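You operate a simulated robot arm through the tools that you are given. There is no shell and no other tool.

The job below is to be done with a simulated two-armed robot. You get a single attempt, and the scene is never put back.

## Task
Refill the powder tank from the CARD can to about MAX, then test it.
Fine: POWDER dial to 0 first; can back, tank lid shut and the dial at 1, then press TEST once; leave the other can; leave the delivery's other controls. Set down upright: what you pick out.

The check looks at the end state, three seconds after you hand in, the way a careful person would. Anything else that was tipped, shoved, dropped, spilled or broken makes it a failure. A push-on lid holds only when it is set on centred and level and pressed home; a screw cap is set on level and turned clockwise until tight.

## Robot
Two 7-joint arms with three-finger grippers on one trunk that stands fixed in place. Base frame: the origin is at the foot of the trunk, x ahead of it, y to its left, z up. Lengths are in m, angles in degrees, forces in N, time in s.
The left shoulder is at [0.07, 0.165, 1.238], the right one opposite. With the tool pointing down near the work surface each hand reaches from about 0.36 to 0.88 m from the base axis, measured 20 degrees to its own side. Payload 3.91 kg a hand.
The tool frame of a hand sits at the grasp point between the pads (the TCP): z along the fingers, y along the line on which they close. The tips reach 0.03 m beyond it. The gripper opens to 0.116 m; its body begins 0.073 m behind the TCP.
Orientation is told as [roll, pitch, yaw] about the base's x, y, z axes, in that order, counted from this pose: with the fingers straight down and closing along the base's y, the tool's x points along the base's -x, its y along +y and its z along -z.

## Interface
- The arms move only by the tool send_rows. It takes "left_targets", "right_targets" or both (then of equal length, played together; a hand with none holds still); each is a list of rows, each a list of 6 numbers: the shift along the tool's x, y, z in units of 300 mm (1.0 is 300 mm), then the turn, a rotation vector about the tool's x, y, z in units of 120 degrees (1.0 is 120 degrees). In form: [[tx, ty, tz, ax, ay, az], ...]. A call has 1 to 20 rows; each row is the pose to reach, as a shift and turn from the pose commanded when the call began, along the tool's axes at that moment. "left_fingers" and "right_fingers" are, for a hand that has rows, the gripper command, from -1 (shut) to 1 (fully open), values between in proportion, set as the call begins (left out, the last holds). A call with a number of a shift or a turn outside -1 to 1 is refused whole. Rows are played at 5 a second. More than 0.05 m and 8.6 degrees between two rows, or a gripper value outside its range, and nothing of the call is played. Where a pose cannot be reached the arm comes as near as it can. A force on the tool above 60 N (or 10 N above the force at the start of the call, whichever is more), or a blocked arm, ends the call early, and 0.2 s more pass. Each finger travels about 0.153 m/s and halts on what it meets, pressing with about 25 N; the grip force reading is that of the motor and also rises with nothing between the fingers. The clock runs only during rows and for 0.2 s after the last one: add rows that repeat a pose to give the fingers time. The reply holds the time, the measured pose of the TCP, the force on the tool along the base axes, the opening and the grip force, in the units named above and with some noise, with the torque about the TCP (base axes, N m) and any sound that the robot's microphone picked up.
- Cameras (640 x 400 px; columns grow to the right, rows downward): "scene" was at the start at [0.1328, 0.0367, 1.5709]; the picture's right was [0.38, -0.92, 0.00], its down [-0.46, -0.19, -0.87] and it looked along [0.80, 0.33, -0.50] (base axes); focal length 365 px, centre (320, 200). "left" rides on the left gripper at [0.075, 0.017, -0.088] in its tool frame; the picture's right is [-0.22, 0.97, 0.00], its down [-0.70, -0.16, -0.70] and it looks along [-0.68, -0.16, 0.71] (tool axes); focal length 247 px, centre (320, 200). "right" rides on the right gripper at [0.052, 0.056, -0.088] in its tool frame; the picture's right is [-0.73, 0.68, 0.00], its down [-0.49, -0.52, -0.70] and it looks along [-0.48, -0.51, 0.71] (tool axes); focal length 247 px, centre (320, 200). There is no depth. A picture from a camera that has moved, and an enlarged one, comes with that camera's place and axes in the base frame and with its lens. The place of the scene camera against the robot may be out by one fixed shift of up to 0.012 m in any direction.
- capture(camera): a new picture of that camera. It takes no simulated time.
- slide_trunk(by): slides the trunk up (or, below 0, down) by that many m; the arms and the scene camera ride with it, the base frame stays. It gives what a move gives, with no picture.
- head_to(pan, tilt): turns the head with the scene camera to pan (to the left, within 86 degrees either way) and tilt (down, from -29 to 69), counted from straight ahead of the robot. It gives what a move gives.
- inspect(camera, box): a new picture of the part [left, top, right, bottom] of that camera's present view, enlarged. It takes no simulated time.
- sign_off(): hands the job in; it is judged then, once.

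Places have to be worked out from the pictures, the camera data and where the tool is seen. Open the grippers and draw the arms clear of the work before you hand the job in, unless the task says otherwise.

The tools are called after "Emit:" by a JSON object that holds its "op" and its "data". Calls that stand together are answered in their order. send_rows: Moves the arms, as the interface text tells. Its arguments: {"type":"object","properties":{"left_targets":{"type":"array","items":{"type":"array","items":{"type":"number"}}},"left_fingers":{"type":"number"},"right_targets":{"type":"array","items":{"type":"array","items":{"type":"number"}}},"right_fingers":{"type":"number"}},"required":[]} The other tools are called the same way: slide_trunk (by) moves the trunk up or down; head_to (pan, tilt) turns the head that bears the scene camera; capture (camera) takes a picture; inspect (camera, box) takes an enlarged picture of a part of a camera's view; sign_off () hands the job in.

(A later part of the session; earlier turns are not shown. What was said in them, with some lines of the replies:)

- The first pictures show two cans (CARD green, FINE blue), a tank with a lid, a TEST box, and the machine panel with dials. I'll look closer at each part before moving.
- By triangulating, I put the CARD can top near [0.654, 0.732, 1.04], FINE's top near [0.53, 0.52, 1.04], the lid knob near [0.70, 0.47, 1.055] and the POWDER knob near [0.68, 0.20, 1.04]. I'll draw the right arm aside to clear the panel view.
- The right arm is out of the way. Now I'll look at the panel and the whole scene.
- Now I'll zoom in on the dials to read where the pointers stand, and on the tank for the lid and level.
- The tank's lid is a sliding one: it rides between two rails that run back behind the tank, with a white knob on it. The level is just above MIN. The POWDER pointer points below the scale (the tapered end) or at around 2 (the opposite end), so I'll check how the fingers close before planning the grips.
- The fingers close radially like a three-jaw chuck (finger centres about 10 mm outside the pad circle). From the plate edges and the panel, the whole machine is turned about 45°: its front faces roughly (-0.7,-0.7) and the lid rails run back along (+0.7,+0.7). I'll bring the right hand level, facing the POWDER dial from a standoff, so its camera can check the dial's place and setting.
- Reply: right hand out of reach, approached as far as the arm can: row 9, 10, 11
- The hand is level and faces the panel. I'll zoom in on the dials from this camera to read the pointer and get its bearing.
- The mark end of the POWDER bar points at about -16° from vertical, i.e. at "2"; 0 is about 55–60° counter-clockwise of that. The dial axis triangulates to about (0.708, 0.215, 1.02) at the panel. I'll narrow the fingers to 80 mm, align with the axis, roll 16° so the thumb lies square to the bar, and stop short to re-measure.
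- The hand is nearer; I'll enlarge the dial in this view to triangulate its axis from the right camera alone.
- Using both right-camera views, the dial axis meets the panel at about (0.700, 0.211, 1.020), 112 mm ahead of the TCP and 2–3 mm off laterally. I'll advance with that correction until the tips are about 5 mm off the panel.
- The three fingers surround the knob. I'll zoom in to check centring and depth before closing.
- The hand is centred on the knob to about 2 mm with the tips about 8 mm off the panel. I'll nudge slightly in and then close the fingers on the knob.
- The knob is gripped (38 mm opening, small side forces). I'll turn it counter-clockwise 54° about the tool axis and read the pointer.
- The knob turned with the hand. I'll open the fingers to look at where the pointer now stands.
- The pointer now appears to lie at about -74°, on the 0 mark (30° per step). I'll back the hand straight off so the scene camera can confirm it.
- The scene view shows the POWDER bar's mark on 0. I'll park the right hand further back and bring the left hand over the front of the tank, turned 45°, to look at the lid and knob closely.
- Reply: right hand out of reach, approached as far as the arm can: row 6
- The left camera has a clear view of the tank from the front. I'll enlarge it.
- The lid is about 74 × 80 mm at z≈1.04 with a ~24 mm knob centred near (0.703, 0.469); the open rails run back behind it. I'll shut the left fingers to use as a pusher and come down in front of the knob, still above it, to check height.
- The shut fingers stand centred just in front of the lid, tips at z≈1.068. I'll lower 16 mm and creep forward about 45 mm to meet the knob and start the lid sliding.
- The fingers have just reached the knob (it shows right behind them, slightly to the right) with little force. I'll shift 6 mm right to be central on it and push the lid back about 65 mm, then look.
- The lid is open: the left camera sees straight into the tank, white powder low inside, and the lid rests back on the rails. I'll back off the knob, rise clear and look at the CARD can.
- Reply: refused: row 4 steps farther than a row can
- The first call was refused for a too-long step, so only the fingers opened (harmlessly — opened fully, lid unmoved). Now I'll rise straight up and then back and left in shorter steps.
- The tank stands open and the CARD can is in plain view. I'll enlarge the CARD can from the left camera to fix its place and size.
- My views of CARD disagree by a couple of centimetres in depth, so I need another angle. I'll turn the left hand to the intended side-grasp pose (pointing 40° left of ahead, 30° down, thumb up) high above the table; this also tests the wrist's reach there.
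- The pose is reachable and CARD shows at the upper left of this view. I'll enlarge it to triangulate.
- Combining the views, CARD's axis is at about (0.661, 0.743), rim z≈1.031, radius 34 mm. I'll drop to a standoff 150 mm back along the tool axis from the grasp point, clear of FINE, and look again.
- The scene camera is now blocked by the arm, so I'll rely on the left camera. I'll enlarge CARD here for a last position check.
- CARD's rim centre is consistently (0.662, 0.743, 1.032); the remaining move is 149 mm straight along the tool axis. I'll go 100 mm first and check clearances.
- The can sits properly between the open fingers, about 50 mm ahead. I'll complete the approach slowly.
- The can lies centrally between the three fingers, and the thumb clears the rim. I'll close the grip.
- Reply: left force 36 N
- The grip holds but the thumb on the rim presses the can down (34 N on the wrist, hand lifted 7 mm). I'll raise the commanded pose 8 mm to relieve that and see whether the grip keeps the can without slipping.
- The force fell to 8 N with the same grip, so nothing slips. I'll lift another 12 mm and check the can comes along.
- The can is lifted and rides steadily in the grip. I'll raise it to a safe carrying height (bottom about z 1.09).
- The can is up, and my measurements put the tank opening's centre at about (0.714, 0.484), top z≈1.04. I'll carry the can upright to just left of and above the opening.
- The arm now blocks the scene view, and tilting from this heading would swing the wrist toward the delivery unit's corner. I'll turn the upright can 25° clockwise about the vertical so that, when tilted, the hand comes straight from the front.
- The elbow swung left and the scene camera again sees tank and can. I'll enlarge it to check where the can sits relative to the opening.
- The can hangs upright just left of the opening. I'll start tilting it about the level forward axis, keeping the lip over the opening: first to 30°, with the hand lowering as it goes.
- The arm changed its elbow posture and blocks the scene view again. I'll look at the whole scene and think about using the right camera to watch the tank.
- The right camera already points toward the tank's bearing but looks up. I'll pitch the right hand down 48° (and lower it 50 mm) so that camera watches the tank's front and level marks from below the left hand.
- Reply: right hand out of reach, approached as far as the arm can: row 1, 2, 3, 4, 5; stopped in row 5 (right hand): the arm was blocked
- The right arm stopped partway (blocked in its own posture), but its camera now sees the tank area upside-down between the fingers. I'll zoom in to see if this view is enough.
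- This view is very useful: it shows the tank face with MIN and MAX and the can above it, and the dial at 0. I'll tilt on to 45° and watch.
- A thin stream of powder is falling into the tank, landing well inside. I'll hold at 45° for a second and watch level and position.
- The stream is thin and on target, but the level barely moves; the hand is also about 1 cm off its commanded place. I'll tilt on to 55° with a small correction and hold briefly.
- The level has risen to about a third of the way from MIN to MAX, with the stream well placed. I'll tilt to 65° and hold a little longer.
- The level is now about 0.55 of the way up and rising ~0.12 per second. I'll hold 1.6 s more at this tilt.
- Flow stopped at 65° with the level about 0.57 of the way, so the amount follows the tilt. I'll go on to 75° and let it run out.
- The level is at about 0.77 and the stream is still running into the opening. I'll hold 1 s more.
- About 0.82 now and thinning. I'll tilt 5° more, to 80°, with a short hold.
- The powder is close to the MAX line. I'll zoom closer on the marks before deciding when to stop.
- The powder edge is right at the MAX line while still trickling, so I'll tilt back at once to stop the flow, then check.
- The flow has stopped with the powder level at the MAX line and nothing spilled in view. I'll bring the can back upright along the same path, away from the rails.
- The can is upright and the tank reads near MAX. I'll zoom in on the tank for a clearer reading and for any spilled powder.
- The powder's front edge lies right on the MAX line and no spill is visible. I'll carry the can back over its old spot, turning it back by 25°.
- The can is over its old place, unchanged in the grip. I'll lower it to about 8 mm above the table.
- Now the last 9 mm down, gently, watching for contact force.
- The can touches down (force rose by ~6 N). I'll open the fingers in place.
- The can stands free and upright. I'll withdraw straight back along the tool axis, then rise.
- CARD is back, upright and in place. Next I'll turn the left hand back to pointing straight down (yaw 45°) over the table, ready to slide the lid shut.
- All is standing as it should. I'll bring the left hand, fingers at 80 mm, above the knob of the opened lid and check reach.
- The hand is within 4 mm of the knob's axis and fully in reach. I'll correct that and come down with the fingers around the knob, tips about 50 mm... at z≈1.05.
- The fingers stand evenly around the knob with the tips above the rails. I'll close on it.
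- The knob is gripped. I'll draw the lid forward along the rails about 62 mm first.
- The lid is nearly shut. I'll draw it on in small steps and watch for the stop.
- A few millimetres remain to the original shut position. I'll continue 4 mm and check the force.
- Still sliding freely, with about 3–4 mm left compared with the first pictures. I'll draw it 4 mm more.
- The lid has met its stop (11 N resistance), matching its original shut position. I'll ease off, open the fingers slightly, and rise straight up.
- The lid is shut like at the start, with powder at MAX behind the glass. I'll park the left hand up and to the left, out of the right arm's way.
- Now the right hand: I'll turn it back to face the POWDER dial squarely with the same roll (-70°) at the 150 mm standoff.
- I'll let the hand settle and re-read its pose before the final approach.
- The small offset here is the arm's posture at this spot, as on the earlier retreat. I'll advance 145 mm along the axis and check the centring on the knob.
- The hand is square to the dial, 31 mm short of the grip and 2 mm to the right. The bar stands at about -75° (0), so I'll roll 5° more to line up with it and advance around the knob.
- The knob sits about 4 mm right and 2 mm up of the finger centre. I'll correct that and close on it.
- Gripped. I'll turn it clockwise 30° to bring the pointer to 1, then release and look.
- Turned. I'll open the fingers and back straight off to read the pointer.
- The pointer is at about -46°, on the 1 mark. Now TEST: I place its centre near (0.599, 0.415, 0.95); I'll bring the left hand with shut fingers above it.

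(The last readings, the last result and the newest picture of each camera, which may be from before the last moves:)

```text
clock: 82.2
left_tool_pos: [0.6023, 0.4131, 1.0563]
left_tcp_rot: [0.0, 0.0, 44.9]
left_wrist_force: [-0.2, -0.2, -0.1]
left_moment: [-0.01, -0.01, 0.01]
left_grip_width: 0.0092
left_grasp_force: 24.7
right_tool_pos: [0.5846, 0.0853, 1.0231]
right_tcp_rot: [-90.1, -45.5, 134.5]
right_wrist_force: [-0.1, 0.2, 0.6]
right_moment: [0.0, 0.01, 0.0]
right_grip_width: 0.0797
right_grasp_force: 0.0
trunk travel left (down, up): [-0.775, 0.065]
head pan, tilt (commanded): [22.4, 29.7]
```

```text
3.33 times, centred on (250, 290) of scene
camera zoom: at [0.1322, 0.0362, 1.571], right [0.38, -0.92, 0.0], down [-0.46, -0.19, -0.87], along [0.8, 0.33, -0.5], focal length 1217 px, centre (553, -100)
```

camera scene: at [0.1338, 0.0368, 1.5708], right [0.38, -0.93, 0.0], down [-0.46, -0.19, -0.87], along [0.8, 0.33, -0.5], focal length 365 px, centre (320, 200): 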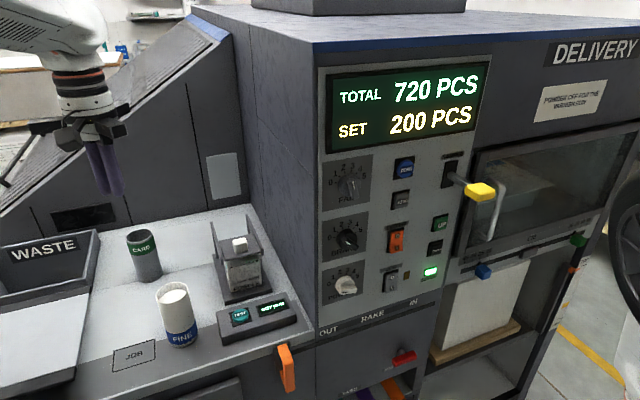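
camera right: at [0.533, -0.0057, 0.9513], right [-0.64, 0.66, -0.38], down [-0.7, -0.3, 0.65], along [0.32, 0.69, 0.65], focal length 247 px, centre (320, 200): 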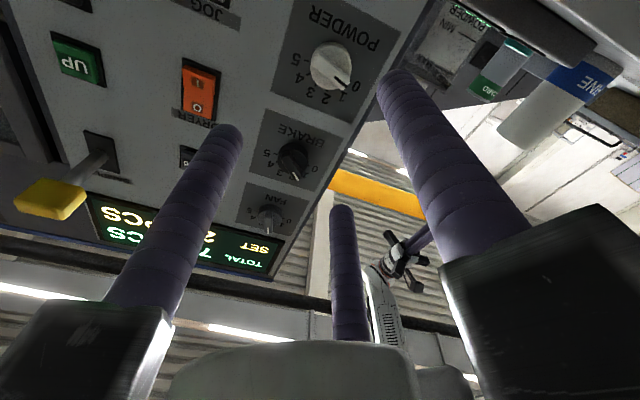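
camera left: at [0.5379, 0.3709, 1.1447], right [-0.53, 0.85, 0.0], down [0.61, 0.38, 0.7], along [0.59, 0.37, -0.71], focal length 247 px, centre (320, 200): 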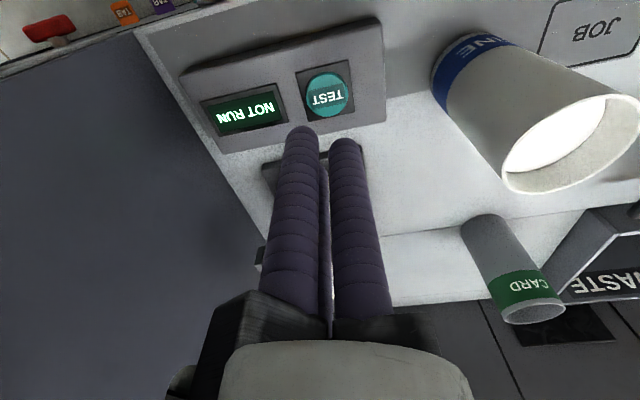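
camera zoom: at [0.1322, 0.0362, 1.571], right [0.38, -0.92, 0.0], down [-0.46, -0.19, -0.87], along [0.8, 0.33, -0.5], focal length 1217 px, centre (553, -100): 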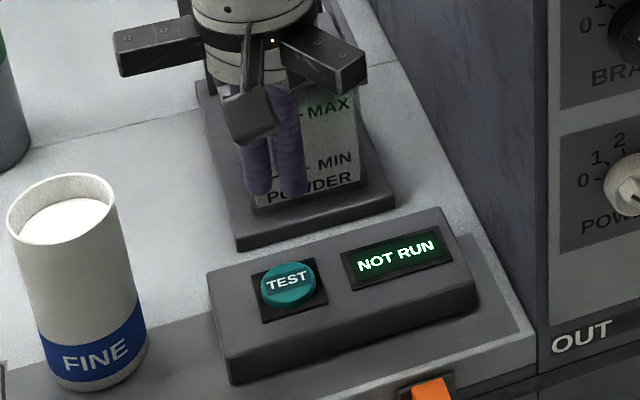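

Combining views, TEST's top centre is near (0.603, 0.421, 0.936). I'll shift 6 mm back and 5 mm left and come down to about 14 mm above it to check.

Emit:
{"op": "send_rows", "data": {"left_targets": [[-0.0217, 0.0183, 0.08, 0, 0, 0], [-0.0217, 0.0183, 0.17, 0, 0, 0], [-0.0217, 0.0183, 0.25, 0, 0, 0], [-0.0217, 0.0183, 0.25, 0, 0, 0]]}}

Emit:
{"op": "capture", "data": {"camera": "left"}}

Emit:
{"op": "inspect", "data": {"camera": "scene", "box": [190, 230, 310, 350]}}

```text
clock: 83.2
left_tool_pos: [0.6032, 0.4227, 0.9806]
left_tcp_rot: [0.0, 0.0, 44.9]
left_wrist_force: [0.1, -0.3, 0.3]
left_moment: [-0.01, -0.02, 0.0]
left_grip_width: 0.0091
left_grasp_force: 24.8
right_tool_pos: [0.5862, 0.0853, 1.0242]
right_tcp_rot: [-90.3, -45.5, 134.4]
right_wrist_force: [0.2, -0.1, 0.4]
right_moment: [-0.01, -0.02, 0.04]
right_grip_width: 0.0798
right_grasp_force: 0.0
trunk travel left (down, up): [-0.775, 0.065]
head pan, tilt (commanded): [22.4, 29.7]
```

```text
taken
camera left: at [0.5384, 0.3807, 1.0695], right [-0.53, 0.85, 0.0], down [0.61, 0.38, 0.7], along [0.59, 0.37, -0.71], focal length 247 px, centre (320, 200)
```

left: 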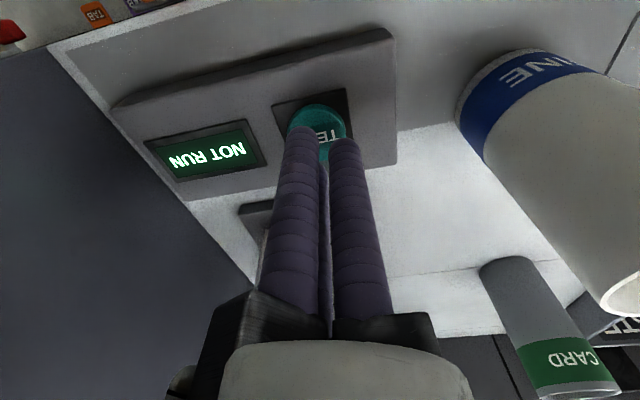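

```text
3.33 times, centred on (250, 290) of scene
camera zoom: at [0.1326, 0.0369, 1.5709], right [0.38, -0.92, 0.0], down [-0.46, -0.19, -0.87], along [0.8, 0.33, -0.5], focal length 1217 px, centre (553, -100)
```

zoom: 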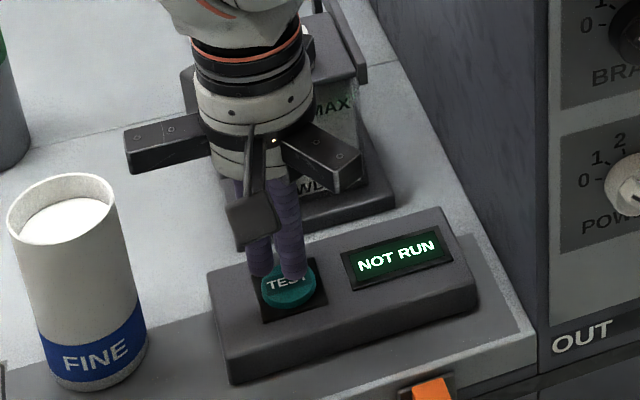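

The fingertips are just above the button, within a few mm of its centre. I'll shift 3 mm right and lower 10 mm.

Emit:
{"op": "send_rows", "data": {"left_targets": [[0, -0.01, 0.017, 0, 0, 0], [0, -0.01, 0.033, 0, 0, 0]]}}

Emit:
{"op": "inspect", "data": {"camera": "scene", "box": [190, 230, 310, 350]}}

```text
clock: 83.8
left_tool_pos: [0.6045, 0.4213, 0.9708]
left_tcp_rot: [0.0, 0.1, 45.0]
left_wrist_force: [-0.5, -1.1, -0.1]
left_moment: [0.03, 0.02, 0.01]
left_grip_width: 0.0093
left_grasp_force: 24.7
right_tool_pos: [0.5865, 0.0858, 1.0238]
right_tcp_rot: [-90.4, -45.6, 134.5]
right_wrist_force: [0.2, 1.2, -0.4]
right_moment: [-0.01, 0.0, -0.02]
right_grip_width: 0.0798
right_grasp_force: 0.1
trunk travel left (down, up): [-0.775, 0.065]
head pan, tilt (commanded): [22.4, 29.7]
```

```text
3.33 times, centred on (250, 290) of scene
camera zoom: at [0.1327, 0.0368, 1.5709], right [0.38, -0.92, 0.0], down [-0.46, -0.19, -0.87], along [0.8, 0.33, -0.5], focal length 1217 px, centre (553, -100)
```

zoom: 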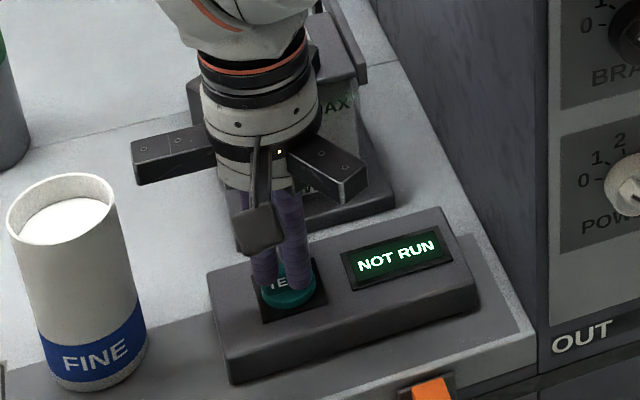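

No contact yet (tips at ~0.941). I'll lower in small steps until the button is pressed.

Emit:
{"op": "send_rows", "data": {"left_targets": [[0, 0, 0.008, 0, 0, 0], [0, 0, 0.016, 0, 0, 0]]}}

```text
clock: 84.4
left_tool_pos: [0.6028, 0.4214, 0.9671]
left_tcp_rot: [-0.1, -0.1, 45.0]
left_wrist_force: [-0.2, 0.0, -0.2]
left_moment: [0.04, 0.0, -0.03]
left_grip_width: 0.0094
left_grasp_force: 25.2
right_tool_pos: [0.5858, 0.0866, 1.0256]
right_tcp_rot: [-90.4, -45.5, 134.4]
right_wrist_force: [-0.7, -0.1, -0.6]
right_moment: [0.01, 0.01, 0.02]
right_grip_width: 0.08
right_grasp_force: 0.1
trunk travel left (down, up): [-0.775, 0.065]
head pan, tilt (commanded): [22.4, 29.7]
```

Still free. Another 5 mm down.

Emit:
{"op": "send_rows", "data": {"left_targets": [[0, 0, 0.008, 0, 0, 0], [0, 0, 0.016, 0, 0, 0]]}}

Emit:
{"op": "inspect", "data": {"camera": "scene", "box": [200, 270, 300, 340]}}

```text
clock: 85.0
left_tool_pos: [0.6036, 0.42, 0.9627]
left_tcp_rot: [0.0, 0.0, 45.0]
left_wrist_force: [0.5, 0.4, 3.0]
left_moment: [-0.01, 0.02, 0.0]
left_grip_width: 0.0088
left_grasp_force: 44.6
right_tool_pos: [0.5869, 0.0868, 1.0247]
right_tcp_rot: [-90.3, -45.6, 134.6]
right_wrist_force: [-0.9, 0.6, 0.3]
right_moment: [0.01, -0.03, -0.01]
right_grip_width: 0.08
right_grasp_force: 0.1
trunk travel left (down, up): [-0.775, 0.065]
head pan, tilt (commanded): [22.4, 29.7]
heard: click
```

```text
5.71 times, centred on (250, 305) of scene
camera zoom: at [0.1325, 0.0366, 1.571], right [0.38, -0.92, 0.0], down [-0.46, -0.19, -0.87], along [0.8, 0.33, -0.5], focal length 2086 px, centre (720, -400)
```

zoom: 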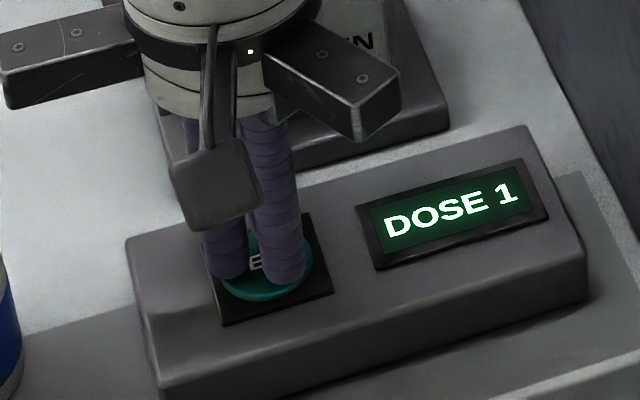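

A click, and the display reads "DOSE 1" – the test ran once. I'll lift straight up off the button and withdraw.

Emit:
{"op": "send_rows", "data": {"left_targets": [[0, 0, -0.05, 0, 0, 0], [0, 0, -0.15, 0, 0, 0], [0, 0, -0.3, 0, 0, 0], [0, 0, -0.45, 0, 0, 0], [0, 0, -0.6, 0, 0, 0], [0, 0, -0.75, 0, 0, 0], [0, 0, -0.9, 0, 0, 0]]}}

Emit:
{"op": "capture", "data": {"camera": "scene"}}

```text
clock: 86.6
left_tool_pos: [0.6026, 0.4189, 1.2347]
left_tcp_rot: [0.0, -0.1, 45.0]
left_wrist_force: [-0.6, -0.1, 0.3]
left_moment: [0.04, -0.03, -0.03]
left_grip_width: 0.0092
left_grasp_force: 45.1
right_tool_pos: [0.5853, 0.0843, 1.0256]
right_tcp_rot: [-90.6, -45.3, 134.5]
right_wrist_force: [-0.5, 0.3, -0.1]
right_moment: [0.01, 0.0, 0.04]
right_grip_width: 0.08
right_grasp_force: 0.1
trunk travel left (down, up): [-0.775, 0.065]
head pan, tilt (commanded): [22.4, 29.7]
```

```text
taken
camera scene: at [0.1316, 0.0361, 1.571], right [0.38, -0.93, 0.0], down [-0.46, -0.19, -0.87], along [0.8, 0.33, -0.5], focal length 365 px, centre (320, 200)
```

scene: 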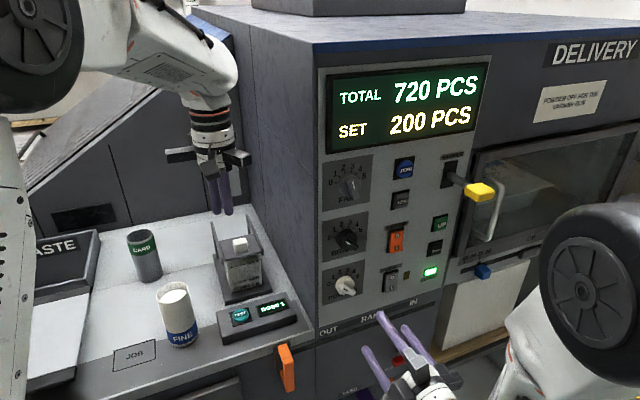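

Both cans stand, the lid is shut, the display reads DOSE 1. I'll draw both arms clear and open the grippers.

Emit:
{"op": "send_rows", "data": {"left_targets": [[0.0125, 0.089, -0.0702, 0, 0, 0], [0.025, 0.178, -0.1404, 0, 0, 0], [0.0375, 0.267, -0.2106, 0, 0, 0], [0.05, 0.356, -0.2808, 0, 0, 0], [0.0625, 0.445, -0.351, 0, 0, 0], [0.0625, 0.445, -0.351, 0, 0, 0]], "right_targets": [[0, 0, -0.08, 0, 0, 0], [0, 0, -0.16, 0, 0, 0], [-0.05, -0.05, -0.24, 0, 0, 0], [-0.1, -0.1, -0.32, 0, 0, 0], [-0.16, -0.16, -0.36, 0, 0, 0], [-0.16, -0.16, -0.36, 0, 0, 0]]}}

Emit:
{"op": "send_rows", "data": {"left_targets": [[0, 0, 0, 0, 0, 0], [0, 0, 0, 0, 0, 0], [0, 0, 0, 0, 0, 0]], "right_targets": [[0, 0, 0, 0, 0, 0], [0, 0, 0, 0, 0, 0], [0, 0, 0, 0, 0, 0]], "left_fingers": 1, "right_fingers": 1}}

Emit:
{"op": "capture", "data": {"camera": "scene"}}

Emit:
{"op": "inspect", "data": {"camera": "scene", "box": [110, 200, 310, 360]}}

Emit:
{"op": "inspect", "data": {"camera": "scene", "box": [310, 140, 480, 330]}}

Emit:
{"op": "capture", "data": {"camera": "left"}}

```text
clock: 88.0
left_tool_pos: [0.4982, 0.5012, 1.3362]
left_tcp_rot: [0.1, 0.1, 45.0]
left_wrist_force: [0.2, -0.3, -0.6]
left_moment: [0.02, -0.01, -0.02]
left_grip_width: 0.0088
left_grasp_force: 44.9
right_tool_pos: [0.5042, 0.0052, 1.0703]
right_tcp_rot: [-87.6, -47.5, 131.9]
right_wrist_force: [-0.1, -0.3, 0.5]
right_moment: [0.03, 0.02, 0.01]
right_grip_width: 0.08
right_grasp_force: 0.0
trunk travel left (down, up): [-0.775, 0.065]
head pan, tilt (commanded): [22.4, 29.7]
```

```text
clock: 88.8
left_tool_pos: [0.4972, 0.5009, 1.3373]
left_tcp_rot: [0.0, 0.0, 45.1]
left_wrist_force: [0.7, 0.4, 0.0]
left_moment: [-0.01, 0.01, -0.02]
left_grip_width: 0.1159
left_grasp_force: 0.1
right_tool_pos: [0.5046, 0.0047, 1.0779]
right_tcp_rot: [-88.7, -47.1, 132.7]
right_wrist_force: [0.6, -0.6, -0.2]
right_moment: [-0.03, 0.04, -0.03]
right_grip_width: 0.1162
right_grasp_force: 0.0
trunk travel left (down, up): [-0.775, 0.065]
head pan, tilt (commanded): [22.4, 29.7]
```

```text
taken
camera scene: at [0.1326, 0.0369, 1.5709], right [0.38, -0.92, 0.0], down [-0.46, -0.19, -0.87], along [0.8, 0.33, -0.5], focal length 365 px, centre (320, 200)
```

scene: 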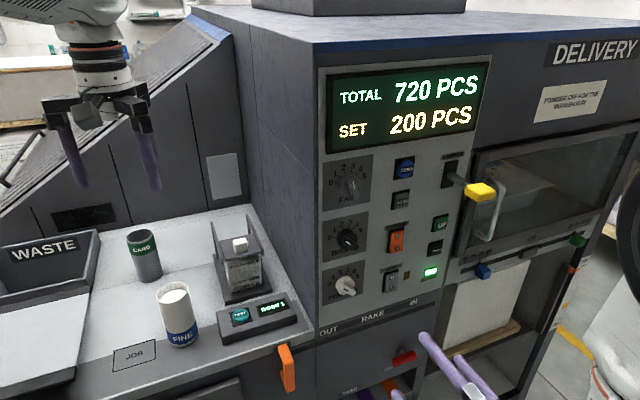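

```text
2.50 times, centred on (210, 280) of scene
camera zoom: at [0.1326, 0.0369, 1.5709], right [0.38, -0.92, 0.0], down [-0.46, -0.19, -0.87], along [0.8, 0.33, -0.5], focal length 913 px, centre (595, 0)
```

zoom: 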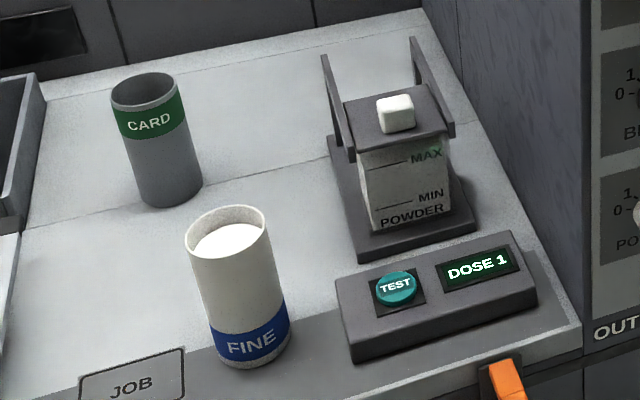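

```text
2.11 times, centred on (395, 235) of scene
camera zoom: at [0.1326, 0.0369, 1.5709], right [0.38, -0.92, 0.0], down [-0.46, -0.19, -0.87], along [0.8, 0.33, -0.5], focal length 768 px, centre (162, 126)
```

zoom: 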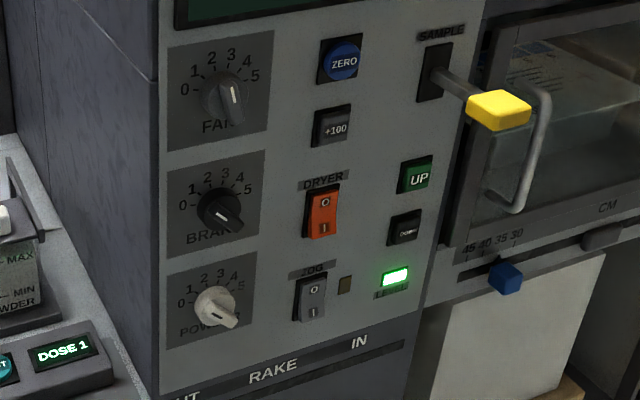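

```text
taken
camera left: at [0.4324, 0.4595, 1.4255], right [-0.53, 0.85, 0.0], down [0.61, 0.38, 0.7], along [0.59, 0.37, -0.71], focal length 247 px, centre (320, 200)
```

left: 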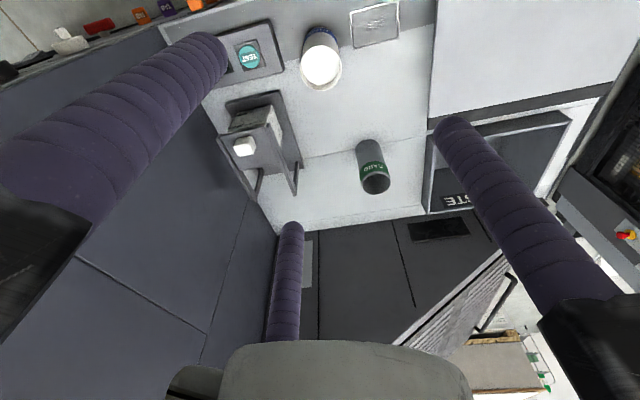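

Everything looks in order; one last close look at the tank level and lid before handing in.

Emit:
{"op": "inspect", "data": {"camera": "scene", "box": [205, 220, 285, 310]}}

Emit:
{"op": "inspect", "data": {"camera": "scene", "box": [322, 255, 382, 315]}}

Emit:
{"op": "inspect", "data": {"camera": "left", "box": [200, 20, 400, 210]}}

```text
4.44 times, centred on (245, 265) of scene
camera zoom: at [0.1326, 0.0369, 1.5709], right [0.38, -0.92, 0.0], down [-0.46, -0.19, -0.87], along [0.8, 0.33, -0.5], focal length 1622 px, centre (653, -89)
```

zoom: 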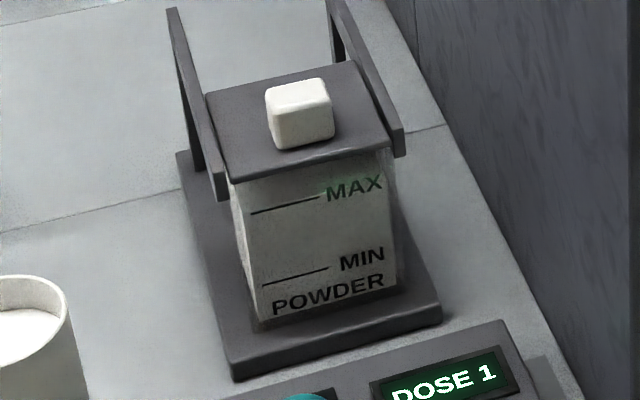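

```text
6.67 times, centred on (352, 285) of scene
camera zoom: at [0.1326, 0.0369, 1.5709], right [0.38, -0.92, 0.0], down [-0.46, -0.19, -0.87], along [0.8, 0.33, -0.5], focal length 2434 px, centre (107, -367)
```

zoom: 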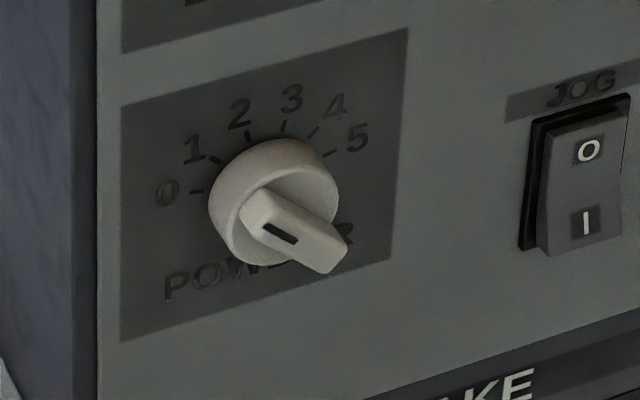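

```text
2.11 times, centred on (300, 115) of left
camera zoom: at [0.4324, 0.4595, 1.4255], right [-0.53, 0.85, 0.0], down [0.61, 0.38, 0.7], along [0.59, 0.37, -0.71], focal length 520 px, centre (362, 379)
```

zoom: 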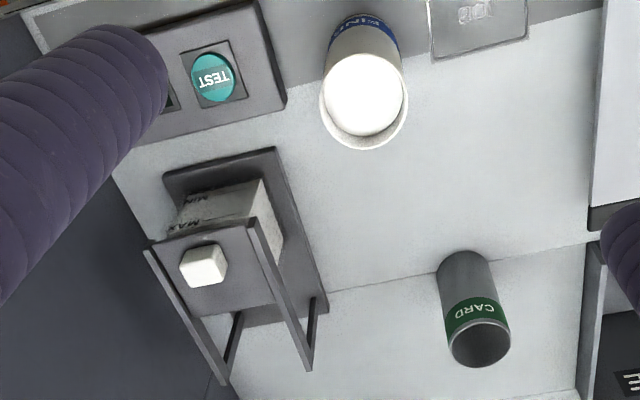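

The final check shows:
- The powder is at the MAX line and the lid is shut.
- The POWDER dial is at 1 and TEST was pressed once, with the display reading DOSE 1.
- The CARD can is back upright and the FINE can is untouched.
- I see no spill, both grippers are open, and both arms are clear.

I'm handing in the job.

Emit:
{"op": "sign_off", "data": {}}

```text
The job is handed in.
```

I refilled the powder tank from the CARD can to the MAX line and tested it. TEST was pressed once, and the display reads "DOSE 1".

- **Dial:** POWDER went to 0 before I opened the tank and was set to 1 before the test.
- **Lid:** The tank lid is shut against its stop, as it was at the start.
- **Cans:** The CARD can is back upright, within about 5 mm of where it stood. I didn't touch the FINE can.
- **Other controls:** I left the delivery's other controls alone. FAN and BRAKE still point where they did at the start.
- **Spills and arms:** I saw no spilled powder in any view. Both grippers are open and the arms are drawn clear.
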